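You operate a simulated robot arm through the tools that you are given. There is no shell and no other tool. Be economical: measure what you need, move in short steps, check, and stop when the job is done.

Carry out the task below with a simulated two-armed robot. There is one attempt and no reset: what you move stays moved.

Task
Pick up the yellow loop with one hand, pass it to the other hand and put it on the top of the strapped box.
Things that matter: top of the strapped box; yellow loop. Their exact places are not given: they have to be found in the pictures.

The check looks at the end state, three seconds after you hand in, the way a careful person would. Anything else that was tipped, shoved, dropped, spilled or broken makes it a failure.

Robot
Two 7-joint arms with two-finger parallel grippers on one trunk, on a base that drives. Base frame: it is fixed to the floor where the robot stands at the start and does not move with it; the origin is under the middle of the robot, x ahead of it, y to its left, z up; the surface under the hand at the start is at about z = 0.8. Units: m, rad, N and s.
The left shoulder is at the start at [0.07, 0.133, 1.126], the right one opposite. With the tool pointing down near the work surface each hand reaches from about 0.1 to 0.64 m from the robot's upright axis, wherever it stands, measured 20 degrees to its own side. Places, roughly: top of the strapped box [-4.1, 0.6, 1.5]. Payload 1.57 kg a hand.
The TCP of each hand is the grasp point between the finger pads, 0.03 m short of the fingertips. In the tool frame z runs along the fingers and y along their closing line. Largest opening 0.08 m; finger width 0.017, thickness 0.012; the body of the gripper, 0.04 by 0.082 m, starts 0.08 m behind the TCP.
Orientation is that of the tool frame in the base frame, as a unit quaternion [w, x, y, z]. With the fingers straight down and closing along the base's y, the tool's x points along the base's -x, its y along +y and its z along -z.

Tools
- The arms move only by the tool arm_command. It takes "left_increments", "right_increments" or both (then of equal length, played together; a hand with none holds still); each is a list of rows, each a list of 7 numbers: the closure, from 0 (fully open) to 1 (shut), then the shift along the base's x, y, z in units of 25 mm (1.0 is 25 mm), then the turn, a rotation vector about the base's x, y, z in units of 4 degrees (1.0 is 4 degrees). In form: [[claw, x, y, z, wx, wy, wz], ...]. A call has 1 to 12 rows; each row shifts and turns the commanded pose from where the row before left it. A call with a number of a shift or a turn outside -1 to 1 is refused whole. Rows are played at 5 a second. More than 0.05 m and 0.15 rad between two rows, or a gripper value outside its range, and nothing of the call is played. Where a pose cannot be reached the arm comes as near as it can. A force on the tool above 40 N (or 10 N above the force at the start of the call, whichever is more), or a blocked arm, ends the call early, and 0.2 s more pass. Each finger travels about 0.153 m/s and halts on what it meets, pressing with about 37 N; the grip force reading is that of the motor and also rises with nothing between the fingers. The clock runs only during rows and for 0.2 s after the last one: add rows that do not move to give the fingers time. The reply holds the time, the measured pose of the TCP, the force on the tool along the base axes, the opening and the grip force, in the units named above and with some noise, with the torque about the TCP (base axes, N m) and any sound that the robot's microphone picked up.
- Cameras (640 x 400 px; columns grow to the right, rows downward): "scene" is now at [0.1313, -0.021, 1.3467]; the picture's right is [-0.26, -0.96, 0.00], its down [-0.63, 0.17, -0.75] and it looks along [0.73, -0.20, -0.66] (base axes); focal length 281 px, centre (320, 200). "left" rides on the left gripper at [0.072, 0.007, -0.122] in its tool frame; the picture's right is [-0.09, 1.00, 0.00], its down [-0.84, -0.08, -0.54] and it looks along [-0.54, -0.05, 0.84] (tool axes); focal length 238 px, centre (320, 200). "right" rides on the right gripper at [0.072, -0.007, -0.122] in its tool frame; the picture's right is [0.09, 1.00, 0.00], its down [-0.84, 0.08, -0.54] and it looks along [-0.54, 0.05, 0.84] (tool axes); focal length 238 px, centre (320, 200).
- camera(camera): a new picture of that camera. The clock stands still meanwhile.
- raise_lower(by): slides the trunk up (or, below 0, down) by that many m; the arms and the scene camera ride with it, the base frame stays. It gives what a move gives, with no picture.
- roll_base(legs): drives the robot by 1 to 6 legs, each [ahead, left, turn to the left] in m, m and rad, along the robot's own axes; the way and the turn of a leg run together, so that a leg with both is an arc; at most 1.5 m and 3.142 rad a leg. The arms and the cameras ride along, it lands a little off, and it stops where it bumps. It gives what a move gives.
- aim_head(pan, tilt): turns the head with the scene camera to pan (to the left, within 1.501 rad either way) and tilt (down, from -0.506 to 1.204), counted from straight ahead of the robot. It gives what a move gives.
- locate(camera, pixels): for up to 12 pixels [column, row] of the newest picture of that camera ("zoom" is the newest enlarged one), the place [x, y, z] in the base frame of the surface seen there, good to about 0.003 m. The clock stands still meanwhile.
- enlarge(camera, box): a new picture of the part [left, top, right, bottom] of that camera's present view, enlarged. The clock stands still meanwhile.
- close_job(): hands the job in; it is judged then, once.

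Keep the steps short. Do not move on a guess: measure, check each grasp and each placing, and mend mistakes. In all there are 80 turns and 70 pictures (those below and enlarged ones count). Leave the grippers open and the arms clear of the work at the hand-in unless told otherwise, and finish with a single line.

The tools are called after "Emit:" as name(argument=value, ...) on one line, values as JSON. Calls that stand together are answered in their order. arm_command: Moves the arms, as the interface text tells. Its arguments: {"type":"object","properties":{"left_increments":{"type":"array","items":{"type":"array","items":{"type":"number"}}},"right_increments":{"type":"array","items":{"type":"array","items":{"type":"number"}}}},"required":[]} The other tools are called the same way: raise_lower (by) slides the trunk up or down; roll_base (legs) drives the base; aim_head (pan, tilt) turns the head that bears the scene camera; camera (camera) takes a picture; locate (camera, pixels) gives the place of the surface under pixels of a picture; enlarge (camera, box) takes an enlarged picture of a part of a camera's view; close_job () hands the job in.

At the start:

```text
t: 0.0
left_tcp_pos: [0.4451, 0.0588, 1.0981]
left_tool_rot: [0.001, 0.0, 1.0, 0.0]
left_contact_force: [-0.3, 0.2, -0.2]
left_wrist_torque: [-0.01, -0.02, 0.0]
left_width: 0.0801
left_grasp_force: 0.0
right_tcp_pos: [0.4089, -0.2917, 1.079]
right_tool_rot: [0.0, 0.0, 1.0, 0.0]
right_contact_force: [-0.7, 0.5, 0.0]
right_wrist_torque: [0.02, 0.03, -0.02]
right_width: 0.0799
right_grasp_force: 0.0
trunk travel left (down, up): [-0.7, 0.24]
robot x, y, heading: [0.0001, -0.0015, 0.0]
head pan, tilt: [-0.267, 0.717]
```

scene: 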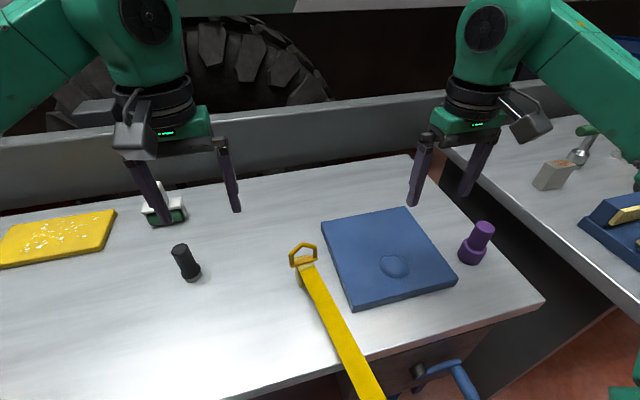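
right: 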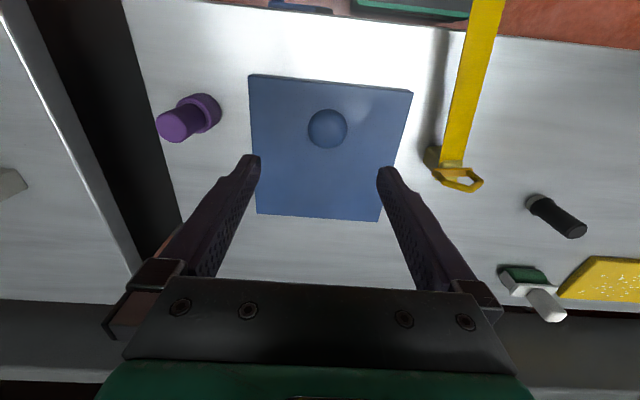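
left: 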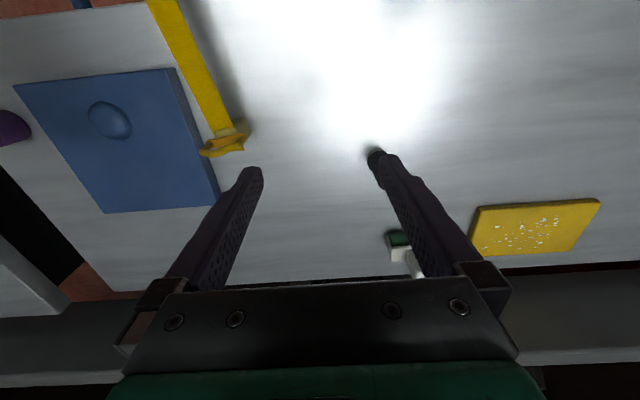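

I see a yellow strap with a ring end near pixel (303,258). I'll enlarge it and look at where it goes.

Emit:
enlarge(camera="scene", box=[220, 210, 500, 400])

Emit:
locate(camera="scene", pixels=[[303, 245], [303, 267], [312, 280], [340, 335], [375, 395], [322, 220], [408, 207], [457, 282], [480, 230], [180, 248], [160, 350]])

Emit:
aim_head(pan=-0.2, tilt=1.2)

Emit:
camera(camera="scene")

```text
2.11 times, centred on (360, 305) of scene
```

zoom: 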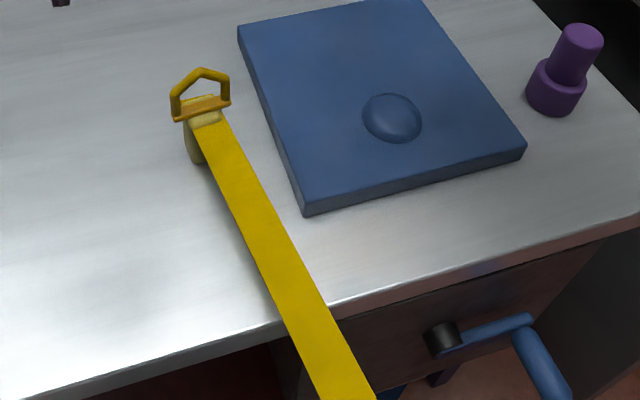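

```text
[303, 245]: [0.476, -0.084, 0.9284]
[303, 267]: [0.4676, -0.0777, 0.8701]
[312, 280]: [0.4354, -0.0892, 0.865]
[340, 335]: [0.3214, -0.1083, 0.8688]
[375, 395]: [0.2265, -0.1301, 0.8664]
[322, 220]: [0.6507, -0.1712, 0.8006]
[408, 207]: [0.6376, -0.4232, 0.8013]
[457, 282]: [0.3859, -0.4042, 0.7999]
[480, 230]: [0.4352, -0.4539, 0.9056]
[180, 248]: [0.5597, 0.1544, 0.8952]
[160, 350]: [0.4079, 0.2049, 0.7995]
```

```text
t: 0.9
left_tcp_pos: [0.4441, 0.0615, 1.0985]
left_tool_rot: [0.0, 0.0, 1.0, 0.0]
left_contact_force: [0.1, 0.2, -0.2]
left_wrist_torque: [0.02, 0.03, -0.03]
left_width: 0.08
left_grasp_force: 0.0
right_tcp_pos: [0.4096, -0.2912, 1.0799]
right_tool_rot: [0.0, 0.0, 1.0, 0.0]
right_contact_force: [0.8, -0.1, 0.8]
right_wrist_torque: [-0.01, 0.02, 0.01]
right_width: 0.08
right_grasp_force: 0.1
trunk travel left (down, up): [-0.7, 0.24]
robot x, y, heading: [-0.0001, -0.0008, -0.003]
head pan, tilt: [-0.201, 1.201]
```

```text
65 pictures are left
```

scene: 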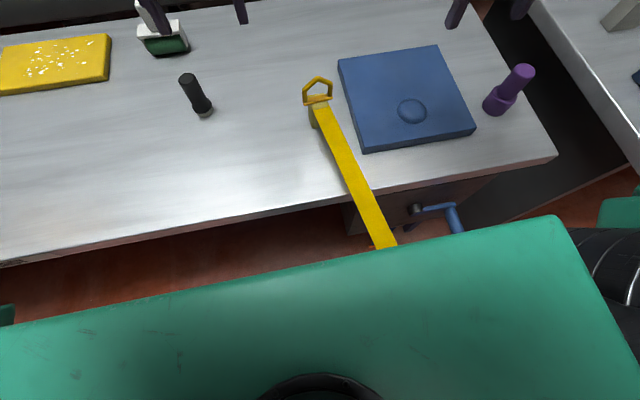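

The yellow strap lies above the table, ring at its end. I'll look around for other yellow things and the box before deciding which is the loop.

Emit:
aim_head(pan=-0.9, tilt=0.6)

Emit:
camera(camera="scene")

Emit:
aim_head(pan=0.6, tilt=0.6)

Emit:
camera(camera="scene")

Emit:
aim_head(pan=1.5, tilt=0.3)

Emit:
camera(camera="scene")

Emit:
aim_head(pan=-1.5, tilt=0.4)

Emit:
camera(camera="scene")

```text
t: 2.0
left_tcp_pos: [0.4461, 0.0612, 1.0986]
left_tool_rot: [0.0, 0.0, 1.0, -0.001]
left_contact_force: [-0.8, -0.9, -0.5]
left_wrist_torque: [-0.01, 0.01, 0.01]
left_width: 0.0798
left_grasp_force: 0.0
right_tcp_pos: [0.409, -0.2915, 1.0808]
right_tool_rot: [0.001, 0.0, 1.0, 0.0]
right_contact_force: [0.7, -0.5, 0.2]
right_wrist_torque: [-0.04, -0.02, 0.01]
right_width: 0.0801
right_grasp_force: 0.1
trunk travel left (down, up): [-0.7, 0.24]
robot x, y, heading: [0.0013, -0.0007, -0.001]
head pan, tilt: [-0.901, 0.6]
```

```text
64 pictures are left
```

scene: 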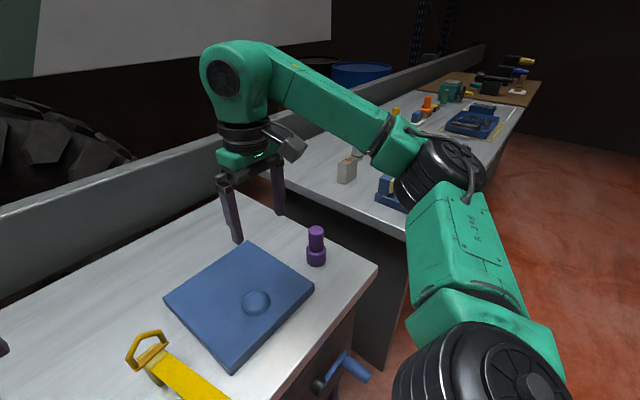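

```text
t: 3.6
left_tcp_pos: [0.446, 0.0611, 1.0976]
left_tool_rot: [0.001, 0.001, 1.0, 0.0]
left_contact_force: [-0.1, 0.0, -0.2]
left_wrist_torque: [0.02, -0.02, -0.03]
left_width: 0.08
left_grasp_force: 0.0
right_tcp_pos: [0.4093, -0.2911, 1.0799]
right_tool_rot: [0.0, 0.0, 1.0, 0.0]
right_contact_force: [0.6, 0.5, -0.7]
right_wrist_torque: [0.0, 0.0, -0.03]
right_width: 0.0801
right_grasp_force: 0.1
trunk travel left (down, up): [-0.7, 0.24]
robot x, y, heading: [-0.0006, 0.0031, 0.002]
head pan, tilt: [0.6, 0.6]
```

```text
63 pictures are left
```

scene: 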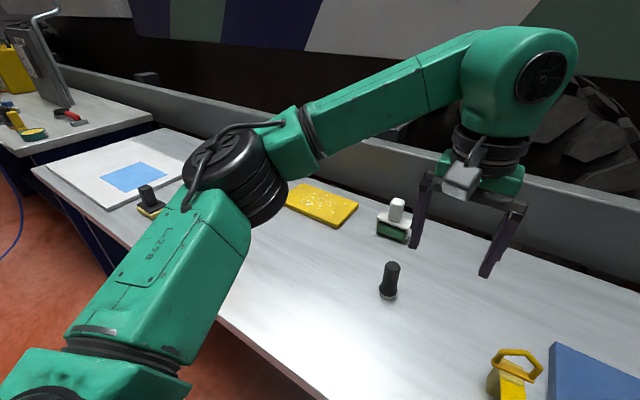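

```text
t: 4.8
left_tcp_pos: [0.4463, 0.0608, 1.0987]
left_tool_rot: [0.001, 0.0, 1.0, 0.0]
left_contact_force: [-0.8, 0.3, -0.3]
left_wrist_torque: [0.02, -0.01, -0.05]
left_width: 0.0798
left_grasp_force: 0.2
right_tcp_pos: [0.4087, -0.2917, 1.0794]
right_tool_rot: [0.0, 0.0, 1.0, 0.001]
right_contact_force: [0.0, -0.5, 0.0]
right_wrist_torque: [-0.02, 0.01, 0.0]
right_width: 0.0799
right_grasp_force: 0.1
trunk travel left (down, up): [-0.7, 0.24]
robot x, y, heading: [-0.0009, 0.0019, -0.002]
head pan, tilt: [1.499, 0.3]
```

```text
62 pictures are left
```

scene: 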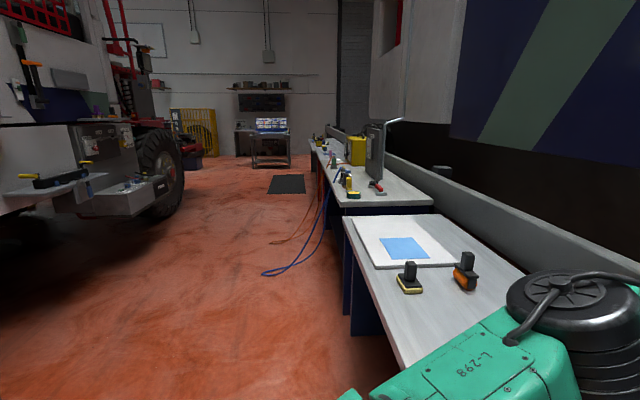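

```text
t: 7.4
left_tcp_pos: [0.445, 0.0602, 1.099]
left_tool_rot: [0.001, 0.0, 1.0, 0.0]
left_contact_force: [-0.2, -0.1, -1.2]
left_wrist_torque: [0.0, 0.01, 0.01]
left_width: 0.08
left_grasp_force: 0.1
right_tcp_pos: [0.4095, -0.2924, 1.0805]
right_tool_rot: [0.001, -0.001, 1.0, 0.0]
right_contact_force: [-0.1, -0.1, -0.3]
right_wrist_torque: [0.01, 0.02, -0.04]
right_width: 0.08
right_grasp_force: 0.1
trunk travel left (down, up): [-0.7, 0.24]
robot x, y, heading: [-0.0003, 0.0007, 0.001]
head pan, tilt: [-1.499, 0.4]
```

```text
61 pictures are left
```

scene: 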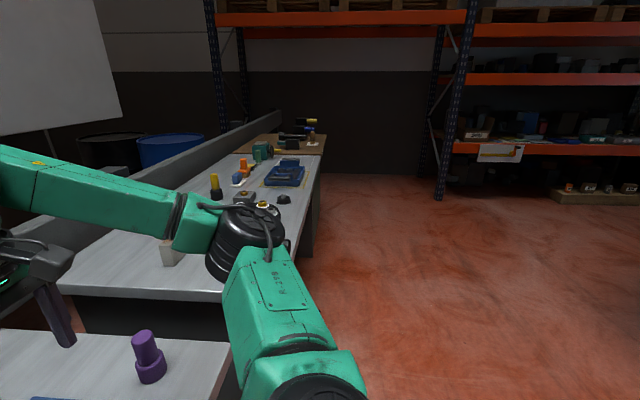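

The strap with the ring is the only loop-like thing here. I'll measure its whole extent with the right wrist camera.

Emit:
enlarge(camera="right", box=[380, 0, 620, 220])

Emit:
locate(camera="zoom", pixels=[[185, 5], [300, 5], [240, 8], [245, 200], [150, 425], [130, 395], [220, 425]])

Emit:
aim_head(pan=-0.25, tilt=1.0)

Emit:
enlarge(camera="scene", box=[270, 100, 430, 280])

```text
1.82 times, centred on (500, 110) of right
```

zoom: 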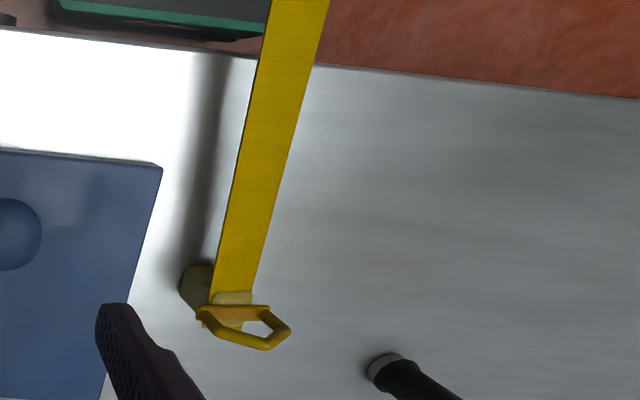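

```text
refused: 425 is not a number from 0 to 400
```

```text
t: 8.8
left_tcp_pos: [0.4454, 0.0612, 1.0989]
left_tool_rot: [0.001, -0.001, 1.0, -0.001]
left_contact_force: [1.5, -0.5, 0.3]
left_wrist_torque: [0.04, 0.0, 0.01]
left_width: 0.0799
left_grasp_force: 0.0
right_tcp_pos: [0.4093, -0.2915, 1.0793]
right_tool_rot: [0.0, 0.0, 1.0, 0.0]
right_contact_force: [-0.3, -0.2, 0.0]
right_wrist_torque: [0.04, 0.02, 0.01]
right_width: 0.08
right_grasp_force: 0.1
trunk travel left (down, up): [-0.7, 0.24]
robot x, y, heading: [0.0006, -0.0016, -0.0]
head pan, tilt: [-0.25, 1.0]
```

```text
2.22 times, centred on (350, 190) of scene
```

zoom: 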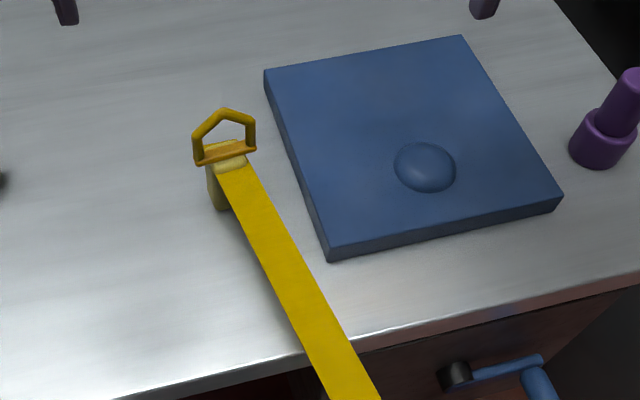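

I want to know how far toward the robot the strip runs; locating pixels and taking the left camera too.

Emit:
camera(camera="right")

Emit:
locate(camera="right", pixels=[[472, 3], [502, 3], [488, 3], [470, 100], [428, 155], [460, 180], [480, 184], [434, 180], [420, 8]])

Emit:
locate(camera="zoom", pixels=[[222, 110], [197, 160], [252, 150], [225, 155], [214, 180], [222, 205], [230, 165], [245, 200], [265, 195], [200, 135], [340, 390]])

```text
58 pictures are left
```

right: 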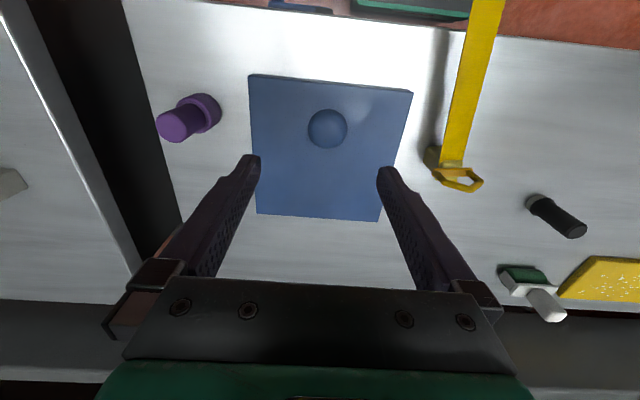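

```text
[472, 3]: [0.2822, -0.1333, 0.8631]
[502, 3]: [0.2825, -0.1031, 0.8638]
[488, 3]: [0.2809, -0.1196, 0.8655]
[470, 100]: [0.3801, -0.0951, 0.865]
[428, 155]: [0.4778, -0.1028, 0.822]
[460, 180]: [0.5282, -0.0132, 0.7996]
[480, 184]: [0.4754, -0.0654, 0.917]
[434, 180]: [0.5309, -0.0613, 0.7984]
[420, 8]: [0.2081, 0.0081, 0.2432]
```

```text
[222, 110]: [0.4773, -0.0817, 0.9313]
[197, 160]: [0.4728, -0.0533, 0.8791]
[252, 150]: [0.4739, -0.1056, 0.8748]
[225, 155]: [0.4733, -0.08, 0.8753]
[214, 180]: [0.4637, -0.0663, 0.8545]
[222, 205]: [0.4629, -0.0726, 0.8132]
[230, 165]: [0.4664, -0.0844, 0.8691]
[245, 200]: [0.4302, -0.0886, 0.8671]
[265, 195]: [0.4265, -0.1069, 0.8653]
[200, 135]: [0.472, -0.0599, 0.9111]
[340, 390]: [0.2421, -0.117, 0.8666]
```

The ring stands at x≈0.475, y -0.05..-0.107, z 0.873–0.931, on a post; the strip runs toward me at z≈0.866 beyond the table edge. I'll back up 0.35 m to see where it ends.

Emit:
roll_base(legs=[[-0.35, 0, 0]])

Emit:
camera(camera="scene")

```text
t: 11.1
left_tcp_pos: [0.0943, 0.0629, 1.0967]
left_tool_rot: [0.0, -0.004, 1.0, -0.001]
left_contact_force: [-0.4, -0.6, 0.2]
left_wrist_torque: [-0.02, 0.02, -0.01]
left_width: 0.0802
left_grasp_force: 0.0
right_tcp_pos: [0.0605, -0.2903, 1.0799]
right_tool_rot: [-0.002, -0.003, 1.0, -0.001]
right_contact_force: [-0.1, 0.4, 0.4]
right_wrist_torque: [0.01, -0.03, 0.02]
right_width: 0.0802
right_grasp_force: 0.0
trunk travel left (down, up): [-0.7, 0.24]
robot x, y, heading: [-0.3487, -0.0035, 0.009]
head pan, tilt: [-0.25, 1.0]
```

```text
57 pictures are left
```

scene: 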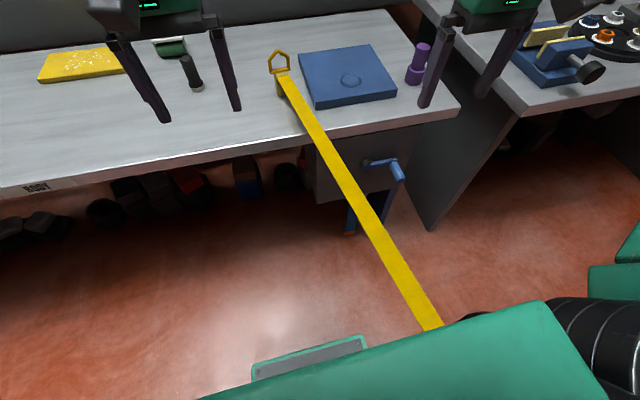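

The strip is still longer. Locating points along it.

Emit:
locate(camera="scene", pixels=[[300, 110], [345, 180], [380, 235], [410, 285], [430, 322]])

Emit:
aim_head(pan=-1.5, tilt=0.8)

Emit:
camera(camera="scene")

Emit:
camera(camera="right")

```text
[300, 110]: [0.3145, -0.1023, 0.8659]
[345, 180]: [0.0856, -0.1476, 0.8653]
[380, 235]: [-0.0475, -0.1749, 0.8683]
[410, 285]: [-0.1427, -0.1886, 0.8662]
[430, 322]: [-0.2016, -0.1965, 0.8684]
```

```text
t: 12.5
left_tcp_pos: [0.094, 0.0625, 1.0989]
left_tool_rot: [0.001, -0.003, 1.0, -0.001]
left_contact_force: [0.7, -0.1, -0.2]
left_wrist_torque: [-0.03, -0.01, 0.03]
left_width: 0.0799
left_grasp_force: 0.0
right_tcp_pos: [0.0593, -0.2902, 1.0799]
right_tool_rot: [0.0, -0.003, 1.0, 0.0]
right_contact_force: [-0.2, 0.5, 0.3]
right_wrist_torque: [0.01, 0.01, -0.04]
right_width: 0.08
right_grasp_force: 0.0
trunk travel left (down, up): [-0.7, 0.24]
robot x, y, heading: [-0.3527, -0.0018, 0.009]
head pan, tilt: [-1.499, 0.799]
```

```text
56 pictures are left
```

scene: 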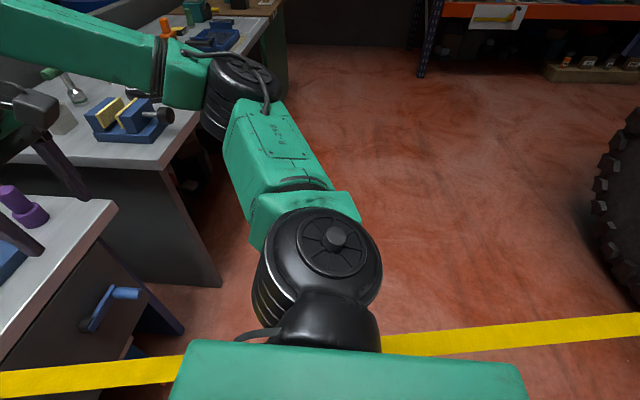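

```text
55 pictures are left
```

right: 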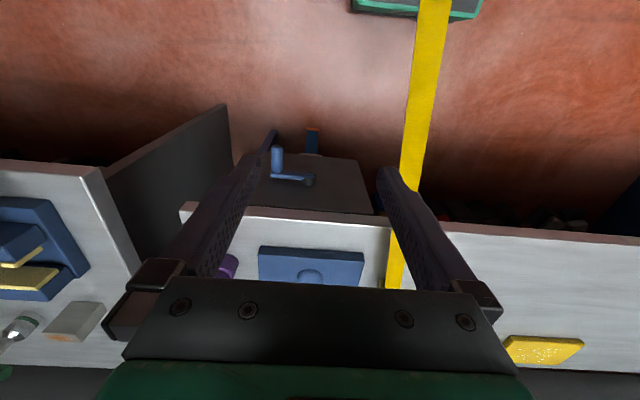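

The strap goes on past my right side toward the vehicle behind. I'll step left 0.9 m (away from it, arms above it) and look at its far end and the box.

Emit:
roll_base(legs=[[-0.15, 0.9, 0]])

Emit:
aim_head(pan=-1.5, tilt=0.4)

Emit:
camera(camera="scene")

```text
t: 17.1
left_tcp_pos: [-0.0633, 0.9247, 1.0986]
left_tool_rot: [0.0, -0.008, 1.0, 0.0]
left_contact_force: [-0.5, 1.2, -0.6]
left_wrist_torque: [0.01, 0.01, 0.01]
left_width: 0.0799
left_grasp_force: 0.1
right_tcp_pos: [-0.0941, 0.5715, 1.0801]
right_tool_rot: [0.0, -0.007, 1.0, -0.001]
right_contact_force: [-1.0, 0.1, -0.7]
right_wrist_torque: [0.04, -0.01, -0.01]
right_width: 0.0802
right_grasp_force: 0.1
trunk travel left (down, up): [-0.7, 0.24]
robot x, y, heading: [-0.5136, 0.8562, 0.012]
head pan, tilt: [-1.499, 0.799]
```

```text
t: 18.0
left_tcp_pos: [-0.0653, 0.9241, 1.0991]
left_tool_rot: [0.0, -0.007, 1.0, 0.0]
left_contact_force: [0.3, -1.2, -0.2]
left_wrist_torque: [-0.03, 0.01, 0.0]
left_width: 0.08
left_grasp_force: 0.1
right_tcp_pos: [-0.0946, 0.571, 1.0797]
right_tool_rot: [0.0, -0.008, 1.0, 0.0]
right_contact_force: [-0.1, -0.3, -0.4]
right_wrist_torque: [0.0, -0.01, -0.01]
right_width: 0.0799
right_grasp_force: 0.1
trunk travel left (down, up): [-0.7, 0.24]
robot x, y, heading: [-0.5077, 0.8598, 0.011]
head pan, tilt: [-1.499, 0.4]
```

```text
54 pictures are left
```

scene: 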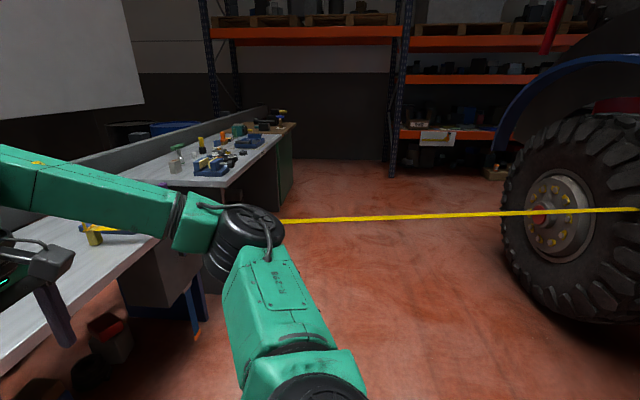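

The strap runs taut to the vehicle. I'll turn to see the vehicle and box.

Emit:
roll_base(legs=[[0, 0, 3.1]])

Emit:
aim_head(pan=0.0, tilt=0.2)

Emit:
camera(camera="scene")

Emit:
aim_head(pan=0.8, tilt=0.3)

Emit:
camera(camera="scene")

```text
t: 25.5
left_tcp_pos: [-0.9572, 0.8376, 1.0987]
left_tool_rot: [-0.001, 0.999, -0.045, -0.001]
left_contact_force: [0.1, -0.1, -0.5]
left_wrist_torque: [0.02, -0.01, 0.02]
left_width: 0.0798
left_grasp_force: 0.0
right_tcp_pos: [-0.8895, 1.1857, 1.0791]
right_tool_rot: [0.0, 0.999, -0.047, 0.0]
right_contact_force: [-0.2, 0.5, 0.7]
right_wrist_torque: [0.03, -0.01, 0.03]
right_width: 0.08
right_grasp_force: 0.0
trunk travel left (down, up): [-0.7, 0.24]
robot x, y, heading: [-0.5101, 0.8558, 3.05]
head pan, tilt: [-1.499, 0.4]
```

```text
t: 27.1
left_tcp_pos: [-0.9579, 0.8368, 1.0984]
left_tool_rot: [0.0, 0.999, -0.046, 0.0]
left_contact_force: [0.5, -0.6, -0.7]
left_wrist_torque: [-0.01, 0.0, -0.03]
left_width: 0.0798
left_grasp_force: 0.0
right_tcp_pos: [-0.8892, 1.1862, 1.0806]
right_tool_rot: [0.0, 0.999, -0.046, 0.0]
right_contact_force: [0.1, 0.0, -0.1]
right_wrist_torque: [0.0, -0.01, -0.01]
right_width: 0.08
right_grasp_force: 0.0
trunk travel left (down, up): [-0.7, 0.24]
robot x, y, heading: [-0.5071, 0.8588, 3.049]
head pan, tilt: [0.0, 0.201]
```

```text
53 pictures are left
```

scene: 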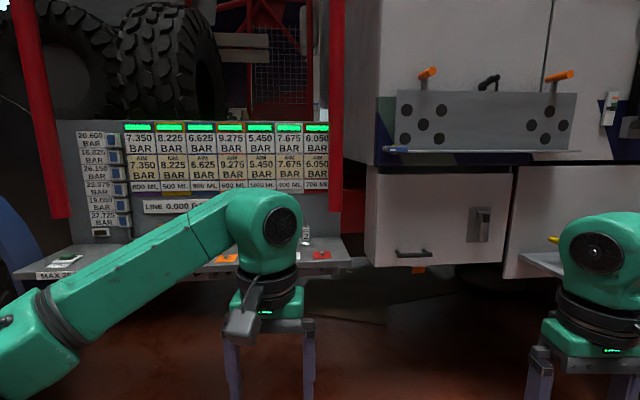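

```text
t: 28.2
left_tcp_pos: [-0.9586, 0.8374, 1.0992]
left_tool_rot: [0.0, 0.999, -0.045, 0.0]
left_contact_force: [0.5, 0.4, 0.4]
left_wrist_torque: [0.0, 0.01, 0.0]
left_width: 0.0801
left_grasp_force: 0.1
right_tcp_pos: [-0.8884, 1.1855, 1.0799]
right_tool_rot: [0.001, 0.999, -0.047, 0.001]
right_contact_force: [1.0, -0.1, -0.7]
right_wrist_torque: [0.0, -0.02, 0.01]
right_width: 0.0802
right_grasp_force: 0.1
trunk travel left (down, up): [-0.7, 0.24]
robot x, y, heading: [-0.5085, 0.857, 3.052]
head pan, tilt: [0.799, 0.3]
```

```text
52 pictures are left
```

scene: 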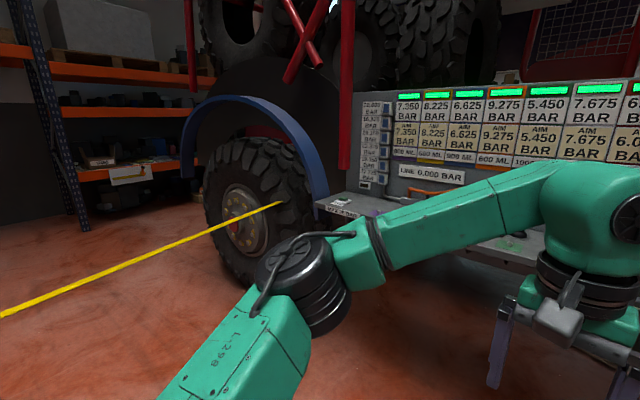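

The strap's far end shows at (282,203). Locate it, and look up ahead for the box around [-4.1,0.6,1.5].

Emit:
locate(camera="scene", pixels=[[280, 203], [240, 222], [260, 190], [20, 308], [120, 263], [450, 100], [420, 170], [450, 195], [370, 205], [500, 240]])

Emit:
aim_head(pan=0.0, tilt=-0.1)

Emit:
camera(camera="scene")

Emit:
locate(camera="scene", pixels=[[245, 120], [160, 150], [420, 170], [490, 220], [280, 110], [220, 210], [180, 130], [230, 290], [560, 200]])

```text
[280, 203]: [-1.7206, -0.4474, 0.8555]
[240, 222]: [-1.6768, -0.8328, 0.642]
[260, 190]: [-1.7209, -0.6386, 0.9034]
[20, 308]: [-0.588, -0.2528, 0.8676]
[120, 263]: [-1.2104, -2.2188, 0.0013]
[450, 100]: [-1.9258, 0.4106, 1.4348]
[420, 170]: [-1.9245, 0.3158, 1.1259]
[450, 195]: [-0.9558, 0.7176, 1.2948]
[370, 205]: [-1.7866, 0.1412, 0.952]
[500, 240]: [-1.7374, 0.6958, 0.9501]
```

```text
t: 29.4
left_tcp_pos: [-0.9578, 0.8364, 1.0986]
left_tool_rot: [0.0, 0.999, -0.046, 0.0]
left_contact_force: [-0.2, 0.1, -0.9]
left_wrist_torque: [0.01, -0.02, 0.02]
left_width: 0.0803
left_grasp_force: 0.1
right_tcp_pos: [-0.8876, 1.1843, 1.0803]
right_tool_rot: [0.0, 0.999, -0.046, 0.001]
right_contact_force: [0.6, -0.1, 0.4]
right_wrist_torque: [0.01, -0.01, 0.0]
right_width: 0.0803
right_grasp_force: 0.0
trunk travel left (down, up): [-0.7, 0.24]
robot x, y, heading: [-0.5074, 0.8542, 3.047]
head pan, tilt: [0.0, -0.099]
```

```text
51 pictures are left
```

scene: 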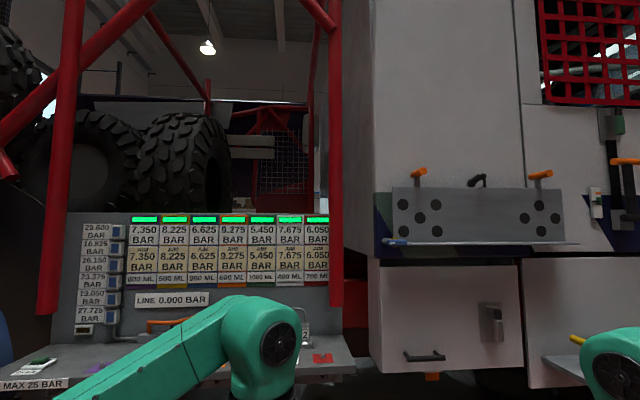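

```text
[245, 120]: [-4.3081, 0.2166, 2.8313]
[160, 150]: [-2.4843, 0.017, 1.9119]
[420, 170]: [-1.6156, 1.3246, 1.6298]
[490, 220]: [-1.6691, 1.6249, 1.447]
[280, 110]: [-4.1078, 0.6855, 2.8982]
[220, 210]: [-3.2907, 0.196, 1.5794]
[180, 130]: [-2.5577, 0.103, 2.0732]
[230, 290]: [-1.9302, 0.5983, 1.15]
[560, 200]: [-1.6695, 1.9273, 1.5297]
```

Box not visible yet from here; look along to my right (+y) for a way round, and with an enlarged view ahead.

Emit:
aim_head(pan=-0.9, tilt=0.2)

Emit:
camera(camera="scene")

Emit:
aim_head(pan=1.45, tilt=0.2)

Emit:
camera(camera="scene")

```text
t: 30.6
left_tcp_pos: [-0.9581, 0.8364, 1.0986]
left_tool_rot: [0.001, 0.999, -0.045, 0.0]
left_contact_force: [-0.1, -0.1, 0.1]
left_wrist_torque: [0.03, -0.01, 0.02]
left_width: 0.0798
left_grasp_force: 0.0
right_tcp_pos: [-0.8896, 1.1857, 1.0793]
right_tool_rot: [0.001, 0.999, -0.046, 0.0]
right_contact_force: [-0.5, 0.1, 0.0]
right_wrist_torque: [-0.03, 0.02, 0.01]
right_width: 0.0801
right_grasp_force: 0.1
trunk travel left (down, up): [-0.7, 0.24]
robot x, y, heading: [-0.505, 0.8575, 3.051]
head pan, tilt: [-0.901, 0.201]
```

```text
50 pictures are left
```

scene: 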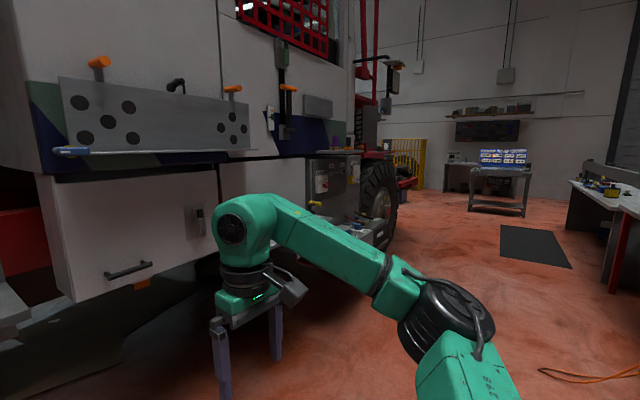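

```text
t: 32.8
left_tcp_pos: [-0.957, 0.8374, 1.0986]
left_tool_rot: [0.0, 0.999, -0.046, 0.0]
left_contact_force: [-1.1, -0.9, -0.5]
left_wrist_torque: [0.0, 0.02, 0.01]
left_width: 0.08
left_grasp_force: 0.1
right_tcp_pos: [-0.8887, 1.1853, 1.0798]
right_tool_rot: [0.0, 0.999, -0.047, 0.0]
right_contact_force: [0.2, 0.1, -0.4]
right_wrist_torque: [-0.02, 0.0, -0.01]
right_width: 0.08
right_grasp_force: 0.1
trunk travel left (down, up): [-0.7, 0.24]
robot x, y, heading: [-0.5128, 0.8591, 3.054]
head pan, tilt: [1.45, 0.201]
```

```text
49 pictures are left
```

scene: 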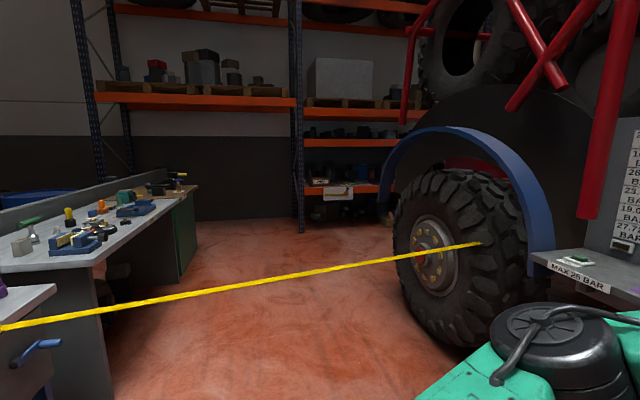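

The ring near the table is the loop, on the end of a strap that runs to the wheel. I'll return facing the table, standing at about (0, 0.2) so the strap stays clear of my body.

Emit:
roll_base(legs=[[0, 0, -3.05], [0, -0.65, 0], [0.48, 0, 0]])

Emit:
aim_head(pan=-0.5, tilt=0.8)

Emit:
camera(camera="scene")

```text
t: 46.0
left_tcp_pos: [0.4285, 0.2725, 1.0989]
left_tool_rot: [0.001, -0.01, 1.0, 0.0]
left_contact_force: [-0.5, 0.3, 0.0]
left_wrist_torque: [-0.02, -0.06, -0.01]
left_width: 0.0796
left_grasp_force: 0.0
right_tcp_pos: [0.3986, -0.0807, 1.0803]
right_tool_rot: [-0.001, -0.009, 1.0, 0.0]
right_contact_force: [-1.2, 0.3, 0.2]
right_wrist_torque: [0.04, 0.0, -0.02]
right_width: 0.0801
right_grasp_force: 0.0
trunk travel left (down, up): [-0.7, 0.24]
robot x, y, heading: [-0.0157, 0.206, 0.018]
head pan, tilt: [1.45, 0.201]
```

```text
t: 47.9
left_tcp_pos: [0.4297, 0.2718, 1.0982]
left_tool_rot: [0.0, -0.009, 1.0, 0.0]
left_contact_force: [0.5, 0.4, -0.6]
left_wrist_torque: [0.0, -0.03, -0.04]
left_width: 0.08
left_grasp_force: 0.0
right_tcp_pos: [0.3991, -0.0802, 1.0798]
right_tool_rot: [0.0, -0.01, 1.0, 0.0]
right_contact_force: [-0.1, 0.0, -0.6]
right_wrist_torque: [0.01, 0.0, 0.0]
right_width: 0.0803
right_grasp_force: 0.1
trunk travel left (down, up): [-0.7, 0.24]
robot x, y, heading: [-0.0138, 0.2038, 0.018]
head pan, tilt: [-0.499, 0.799]
```

```text
48 pictures are left
```

scene: 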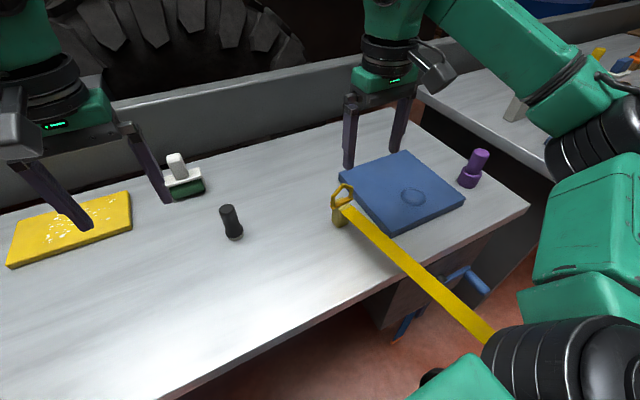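

Now the right hand is above the ring. A right wrist view and an enlarged scene view of the ring.

Emit:
enlarge(camera="scene", box=[300, 165, 400, 245])

Emit:
locate(camera="zoom", pixels=[[265, 105], [330, 120], [310, 180], [225, 185], [215, 215], [285, 225], [260, 280], [240, 330], [300, 215]])

Emit:
camera(camera="right")

```text
5.00 times, centred on (350, 205) of scene
```

zoom: 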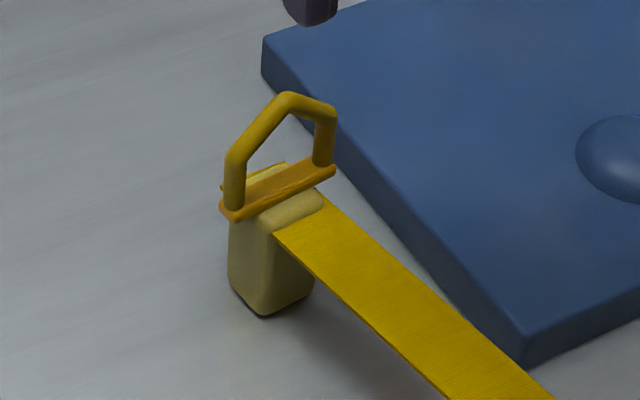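

```text
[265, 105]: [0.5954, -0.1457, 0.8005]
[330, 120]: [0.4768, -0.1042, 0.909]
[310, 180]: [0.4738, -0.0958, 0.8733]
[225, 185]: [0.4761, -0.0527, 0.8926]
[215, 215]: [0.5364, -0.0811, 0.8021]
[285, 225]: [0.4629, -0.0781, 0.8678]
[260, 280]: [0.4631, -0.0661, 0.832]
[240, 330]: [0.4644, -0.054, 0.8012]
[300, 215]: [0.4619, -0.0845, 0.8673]
```

```text
46 pictures are left
```

right: 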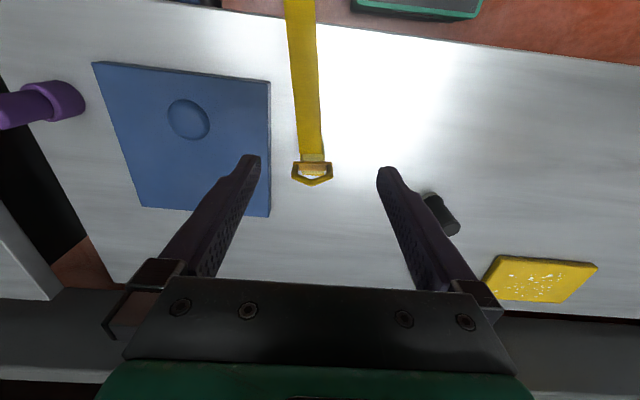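

The ring is a pentagon 0.053 m wide standing in a plane across x, above a block. Plan: right hand turns to close along x, tilted 45° from the right side, and grips the ring's right shoulder. First rotating high up.

Emit:
arm_command(right_increments=[[0, 0.1, -0.15, 0, 0.366, -0.366, 0.885], [0, 0.1, -0.15, 0, 0.366, -0.366, 0.885], [0, 0.1, -0.15, 0, 0.366, -0.366, 0.885], [0, 0.1, -0.15, 0, 0.366, -0.366, 0.885], [0, 0.1, -0.15, 0, 0.366, -0.366, 0.885], [0, 0.1, -0.15, 0, 0.366, -0.366, 0.885], [0, 0.1, -0.15, 0, 0.366, -0.366, 0.885], [0, 0.1, -0.15, 0, 0.366, -0.366, 0.885], [0, 0.1, -0.15, 0, 0.366, -0.366, 0.885], [0, 0.1, -0.15, 0, 0.366, -0.366, 0.885], [0, 0.1, -0.15, 0, 0.366, -0.366, 0.885], [0, 0.1, -0.15, 0, 0.366, -0.366, 0.885]])

Emit:
arm_command(right_increments=[[0, 0.1, -0.15, 0, 0.366, -0.366, 0.885], [0, 0.1, -0.15, 0, 0.366, -0.366, 0.885], [0, 0.1, -0.15, 0, 0.366, -0.366, 0.885], [0, 0.1, -0.15, 0, 0.366, -0.366, 0.885], [0, 0.1, -0.15, 0, 0.366, -0.366, 0.885], [0, 0.1, -0.15, 0, 0.366, -0.366, 0.885], [0, 0.1, -0.15, 0, 0.366, -0.366, 0.885], [0, 0.1, -0.15, 0, 0.366, -0.366, 0.885], [0, 0.1, -0.15, 0, 0.366, -0.366, 0.885], [0, 0.1, -0.15, 0, 0.366, -0.366, 0.885], [0, 0.1, -0.15, 0, 0.366, -0.366, 0.885], [0, 0.1, -0.15, 0, 0.366, -0.366, 0.885]])

Emit:
camera(camera="scene")

```text
t: 50.5
left_tcp_pos: [0.4287, 0.2732, 1.0984]
left_tool_rot: [0.0, -0.009, 1.0, 0.0]
left_contact_force: [-0.2, -0.2, 0.2]
left_wrist_torque: [-0.01, 0.03, -0.02]
left_width: 0.0799
left_grasp_force: 0.1
right_tcp_pos: [0.3238, 0.0228, 1.1142]
right_tool_rot: [0.15, -0.367, 0.906, 0.146]
right_contact_force: [0.5, 0.0, -0.4]
right_wrist_torque: [-0.02, 0.02, 0.0]
right_width: 0.0799
right_grasp_force: 0.0
right hand out of reach, approached as far as the arm can: row 4, 5, 6, 7, 8, 9, 10, 11, 12
trunk travel left (down, up): [-0.7, 0.24]
robot x, y, heading: [-0.0186, 0.2029, 0.018]
head pan, tilt: [-0.499, 0.799]
```

```text
t: 53.1
left_tcp_pos: [0.4299, 0.2728, 1.0989]
left_tool_rot: [0.0, -0.009, 1.0, 0.0]
left_contact_force: [-0.5, 0.6, 0.2]
left_wrist_torque: [-0.03, 0.01, 0.02]
left_width: 0.08
left_grasp_force: 0.1
right_tcp_pos: [0.2022, 0.1255, 1.1693]
right_tool_rot: [-0.272, 0.66, -0.648, -0.267]
right_contact_force: [0.2, -0.3, 0.3]
right_wrist_torque: [0.02, 0.05, -0.04]
right_width: 0.08
right_grasp_force: 0.0
right hand out of reach, approached as far as the arm can: row 1, 2, 3, 4, 5, 6, 7, 8, 9, 10, 11, 12
trunk travel left (down, up): [-0.7, 0.24]
robot x, y, heading: [-0.0138, 0.2008, 0.016]
head pan, tilt: [-0.499, 0.799]
```

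```text
45 pictures are left
```

scene: 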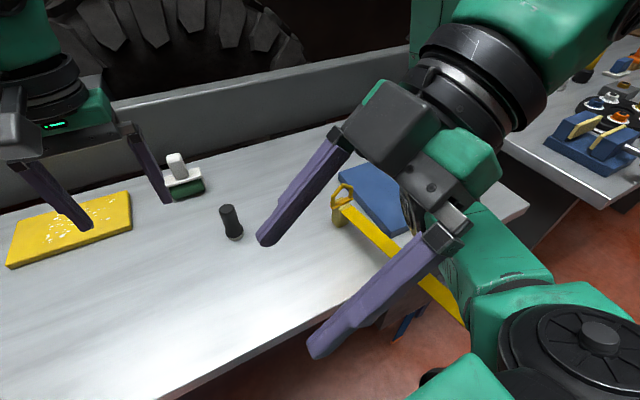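

That tilt is out of comfortable reach; the arm drew in. I'll reduce the tilt to about 18° and see where the hand settles.

Emit:
arm_command(right_increments=[[0, 0, 0, 0, -0.75, 0, 0], [0, 0, 0, 0, -0.75, 0, 0], [0, 0, 0, 0, -0.75, 0, 0], [0, 0, 0, 0, -0.75, 0, 0], [0, 0, 0, 0, -0.75, 0, 0], [0, 0, 0, 0, -0.75, 0, 0], [0, 0, 0, 0, -0.75, 0, 0], [0, 0, 0, 0, -0.75, 0, 0], [0, 0, 0, 0, -0.75, 0, 0]])

```text
t: 55.1
left_tcp_pos: [0.4295, 0.2737, 1.1003]
left_tool_rot: [0.002, -0.009, 1.0, 0.0]
left_contact_force: [0.0, 0.3, 0.4]
left_wrist_torque: [0.0, -0.01, 0.03]
left_width: 0.0799
left_grasp_force: 0.0
right_tcp_pos: [0.1973, 0.1297, 1.1712]
right_tool_rot: [-0.11, 0.705, -0.692, -0.109]
right_contact_force: [-0.3, 0.9, 0.1]
right_wrist_torque: [0.0, 0.01, 0.01]
right_width: 0.0801
right_grasp_force: 0.0
right hand out of reach, approached as far as the arm can: row 8
trunk travel left (down, up): [-0.7, 0.24]
robot x, y, heading: [-0.0171, 0.2025, 0.022]
head pan, tilt: [-0.499, 0.799]
```

Tilt achieved, and the commanded pose restarts from the measured one. Now shift toward above the ring.

Emit:
arm_command(right_increments=[[0, 0.93, -0.93, -0.2, 0, 0, 0], [0, 0.93, -0.93, -0.2, 0, 0, 0], [0, 0.93, -0.93, -0.2, 0, 0, 0], [0, 0.93, -0.93, -0.2, 0, 0, 0], [0, 0.93, -0.93, -0.2, 0, 0, 0], [0, 0.93, -0.93, -0.2, 0, 0, 0], [0, 0.93, -0.93, -0.2, 0, 0, 0], [0, 0.93, -0.93, -0.2, 0, 0, 0], [0, 0.93, -0.93, -0.2, 0, 0, 0], [0, 0.93, -0.93, -0.2, 0, 0, 0], [0, 0.93, -0.93, -0.2, 0, 0, 0], [0, 0.93, -0.93, -0.2, 0, 0, 0]])

```text
t: 57.7
left_tcp_pos: [0.4285, 0.2721, 1.1]
left_tool_rot: [0.0, -0.01, 1.0, -0.001]
left_contact_force: [0.1, 0.2, 0.5]
left_wrist_torque: [0.01, -0.02, -0.04]
left_width: 0.0802
left_grasp_force: 0.1
right_tcp_pos: [0.1849, 0.1061, 1.1326]
right_tool_rot: [-0.11, 0.705, -0.692, -0.108]
right_contact_force: [0.4, -1.1, 0.3]
right_wrist_torque: [-0.02, -0.01, -0.04]
right_width: 0.08
right_grasp_force: 0.1
right hand out of reach, approached as far as the arm can: row 1, 2, 3, 4, 5, 6, 7, 8, 9, 10, 11, 12
trunk travel left (down, up): [-0.7, 0.24]
robot x, y, heading: [-0.0144, 0.2053, 0.023]
head pan, tilt: [-0.499, 0.799]
```

This wrist turn direction is at a joint limit. I'll turn the other way (yaw −), removing the tilt, while returning to the earlier comfortable spot.

Emit:
arm_command(right_increments=[[0, 0, 0, 0, -0.375, 0, -1], [0, 0, 0, 0, -0.375, 0, -1], [0, 0, 0, 0, -0.375, 0, -1], [0, 0, 0, 0, -0.375, 0, -1], [0, 0, 0, 0, -0.375, 0, -1], [0, 0, 0, 0, -0.375, 0, -1], [0, 0, 0, 0, -0.375, 0, -1], [0, 0, 0, 0, -0.375, 0, -1], [0, 0, 0, 0, -0.375, 0, -1], [0, 0, 0, 0, -0.375, 0, -1], [0, 0, 0, 0, -0.375, 0, -1], [0, 0, 0, 0, -0.375, 0, -1]])

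Emit:
arm_command(right_increments=[[0, 0.7, -0.6, 0, 0, 0, -1], [0, 0.7, -0.6, 0, 0, 0, -1], [0, 0.7, -0.6, 0, 0, 0, -1], [0, 0.7, -0.6, 0, 0, 0, -1], [0, 0.7, -0.6, 0, 0, 0, -1], [0, 0.7, -0.6, 0, 0, 0, -1], [0, 0.7, -0.6, 0, 0, 0, -1], [0, 0.7, -0.6, 0, 0, 0, -1], [0, 0.7, -0.6, 0, 0, 0, -1], [0, 0.7, -0.6, 0, 0, 0, -1], [0, 0.7, -0.6, 0, 0, 0, -1], [0, 0.7, -0.6, 0, 0, 0, -1]])

```text
t: 60.3
left_tcp_pos: [0.4292, 0.2733, 1.0978]
left_tool_rot: [-0.001, -0.01, 1.0, -0.001]
left_contact_force: [-0.5, -0.1, -0.4]
left_wrist_torque: [0.03, 0.01, 0.0]
left_width: 0.0798
left_grasp_force: 0.0
right_tcp_pos: [0.1837, 0.1052, 1.1342]
right_tool_rot: [0.036, -0.373, 0.926, -0.052]
right_contact_force: [-0.3, 0.7, 0.5]
right_wrist_torque: [0.0, -0.02, 0.03]
right_width: 0.0799
right_grasp_force: 0.0
trunk travel left (down, up): [-0.7, 0.24]
robot x, y, heading: [-0.0165, 0.2005, 0.015]
head pan, tilt: [-0.499, 0.799]
```

```text
t: 62.9
left_tcp_pos: [0.4295, 0.2719, 1.0975]
left_tool_rot: [-0.001, -0.01, 1.0, -0.001]
left_contact_force: [0.9, 0.6, 0.7]
left_wrist_torque: [0.0, 0.06, 0.04]
left_width: 0.08
left_grasp_force: 0.1
right_tcp_pos: [0.3925, -0.0765, 1.1363]
right_tool_rot: [0.012, 0.036, 0.997, -0.062]
right_contact_force: [0.1, -0.4, -0.2]
right_wrist_torque: [0.0, 0.0, -0.02]
right_width: 0.0801
right_grasp_force: 0.0
trunk travel left (down, up): [-0.7, 0.24]
robot x, y, heading: [-0.0145, 0.2018, 0.023]
head pan, tilt: [-0.499, 0.799]
```

Now rotate to yaw −90° with 30° inward tilt, drifting above the ring's right side.

Emit:
arm_command(right_increments=[[0, 0.1375, -0.09, -0.1, 0.32, 0.189, -0.888], [0, 0.1375, -0.09, -0.1, 0.32, 0.189, -0.888], [0, 0.1375, -0.09, -0.1, 0.32, 0.189, -0.888], [0, 0.1375, -0.09, -0.1, 0.32, 0.189, -0.888], [0, 0.1375, -0.09, -0.1, 0.32, 0.189, -0.888], [0, 0.1375, -0.09, -0.1, 0.32, 0.189, -0.888], [0, 0.1375, -0.09, -0.1, 0.32, 0.189, -0.888], [0, 0.1375, -0.09, -0.1, 0.32, 0.189, -0.888], [0, 0.1375, -0.09, -0.1, 0.32, 0.189, -0.888], [0, 0.1375, -0.09, -0.1, 0.32, 0.189, -0.888], [0, 0.1375, -0.09, -0.1, 0.32, 0.189, -0.888], [0, 0.1375, -0.09, -0.1, 0.32, 0.189, -0.888]])

Emit:
arm_command(right_increments=[[0, 0.1375, -0.09, -0.1, 0.32, 0.189, -0.888], [0, 0.1375, -0.09, -0.1, 0.32, 0.189, -0.888], [0, 0.1375, -0.09, -0.1, 0.32, 0.189, -0.888], [0, 0.1375, -0.09, -0.1, 0.32, 0.189, -0.888], [0, 0.1375, -0.09, -0.1, 0.32, 0.189, -0.888], [0, 0.1375, -0.09, -0.1, 0.32, 0.189, -0.888], [0, 0.1375, -0.09, -0.1, 0.32, 0.189, -0.888], [0, 0.1375, -0.09, -0.1, 0.32, 0.189, -0.888], [0, 0.1375, -0.09, -0.1, 0.32, 0.189, -0.888], [0, 0.1375, -0.09, -0.1, 0.32, 0.189, -0.888], [0, 0.1375, -0.09, -0.1, 0.32, 0.189, -0.888], [0, 0.1375, -0.09, -0.1, 0.32, 0.189, -0.888]])

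Emit:
camera(camera="scene")

Emit:
camera(camera="right")

```text
t: 65.5
left_tcp_pos: [0.4295, 0.2727, 1.0975]
left_tool_rot: [0.0, -0.01, 1.0, 0.0]
left_contact_force: [-0.2, 0.4, -0.1]
left_wrist_torque: [0.0, 0.05, 0.04]
left_width: 0.0799
left_grasp_force: 0.0
right_tcp_pos: [0.4349, -0.1018, 1.104]
right_tool_rot: [-0.093, 0.391, 0.913, 0.066]
right_contact_force: [0.1, 0.6, 0.1]
right_wrist_torque: [-0.01, 0.01, 0.01]
right_width: 0.0799
right_grasp_force: 0.0
trunk travel left (down, up): [-0.7, 0.24]
robot x, y, heading: [-0.0155, 0.2024, 0.019]
head pan, tilt: [-0.499, 0.799]
```

```text
t: 68.1
left_tcp_pos: [0.4299, 0.272, 1.0992]
left_tool_rot: [0.0, -0.01, 1.0, 0.0]
left_contact_force: [-0.8, 0.0, -0.2]
left_wrist_torque: [0.03, 0.0, -0.04]
left_width: 0.0801
left_grasp_force: 0.1
right_tcp_pos: [0.4755, -0.1284, 1.0743]
right_tool_rot: [-0.183, 0.684, 0.682, 0.184]
right_contact_force: [-0.8, -0.2, -0.2]
right_wrist_torque: [0.03, 0.0, 0.02]
right_width: 0.0803
right_grasp_force: 0.0
trunk travel left (down, up): [-0.7, 0.24]
robot x, y, heading: [-0.0163, 0.2026, 0.018]
head pan, tilt: [-0.499, 0.799]
```

```text
44 pictures are left
```

scene: 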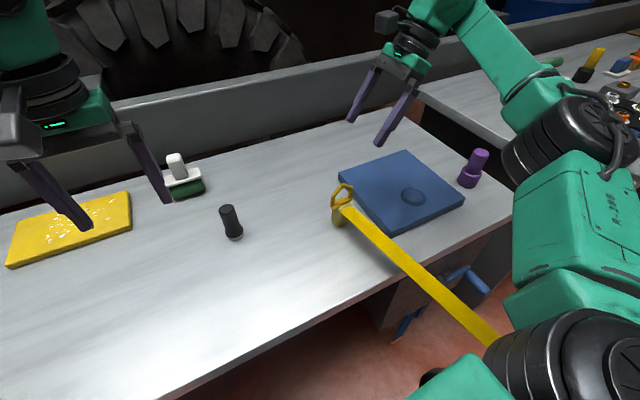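

```text
43 pictures are left
```

right: 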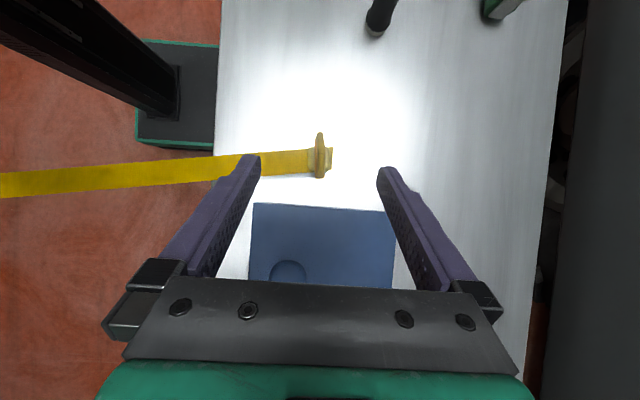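

The −90° yaw works. Increase tilt to 45° and go to the pre-grasp point 0.08 m back from the ring's right shoulder.

Emit:
arm_command(right_increments=[[0, 0, -0.285, -0.66, 0.625, 0, 0], [0, 0, -0.285, -0.66, 0.625, 0, 0], [0, 0, -0.285, -0.66, 0.625, 0, 0], [0, 0, -0.285, -0.66, 0.625, 0, 0], [0, 0, -0.285, -0.66, 0.625, 0, 0], [0, 0, -0.285, -0.66, 0.625, 0, 0], [0, 0, 0, 0, 0, 0, 0]])

Emit:
camera(camera="right")

Emit:
enlarge(camera="scene", box=[260, 90, 460, 240])

```text
t: 69.7
left_tcp_pos: [0.4283, 0.2731, 1.0985]
left_tool_rot: [0.001, -0.01, 1.0, 0.001]
left_contact_force: [-0.6, 0.3, -0.1]
left_wrist_torque: [-0.02, 0.04, -0.02]
left_width: 0.0799
left_grasp_force: 0.0
right_tcp_pos: [0.4763, -0.1688, 0.9743]
right_tool_rot: [-0.271, 0.653, 0.653, 0.271]
right_contact_force: [0.4, 0.2, 0.0]
right_wrist_torque: [-0.02, -0.02, -0.02]
right_width: 0.0803
right_grasp_force: 0.0
trunk travel left (down, up): [-0.7, 0.24]
robot x, y, heading: [-0.0137, 0.2013, 0.017]
head pan, tilt: [-0.499, 0.799]
```

```text
42 pictures are left
```

right: 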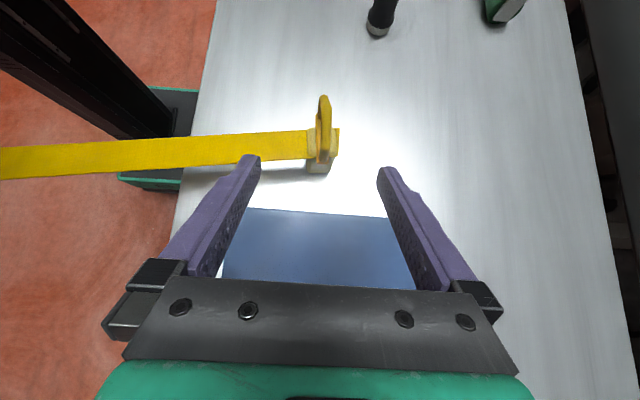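

```text
2.67 times, centred on (360, 165) of scene
```

zoom: 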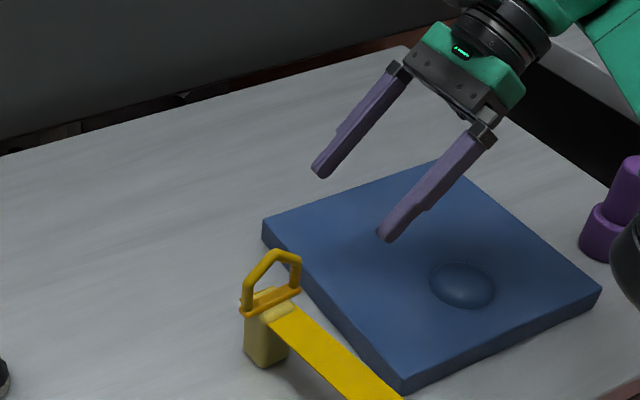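

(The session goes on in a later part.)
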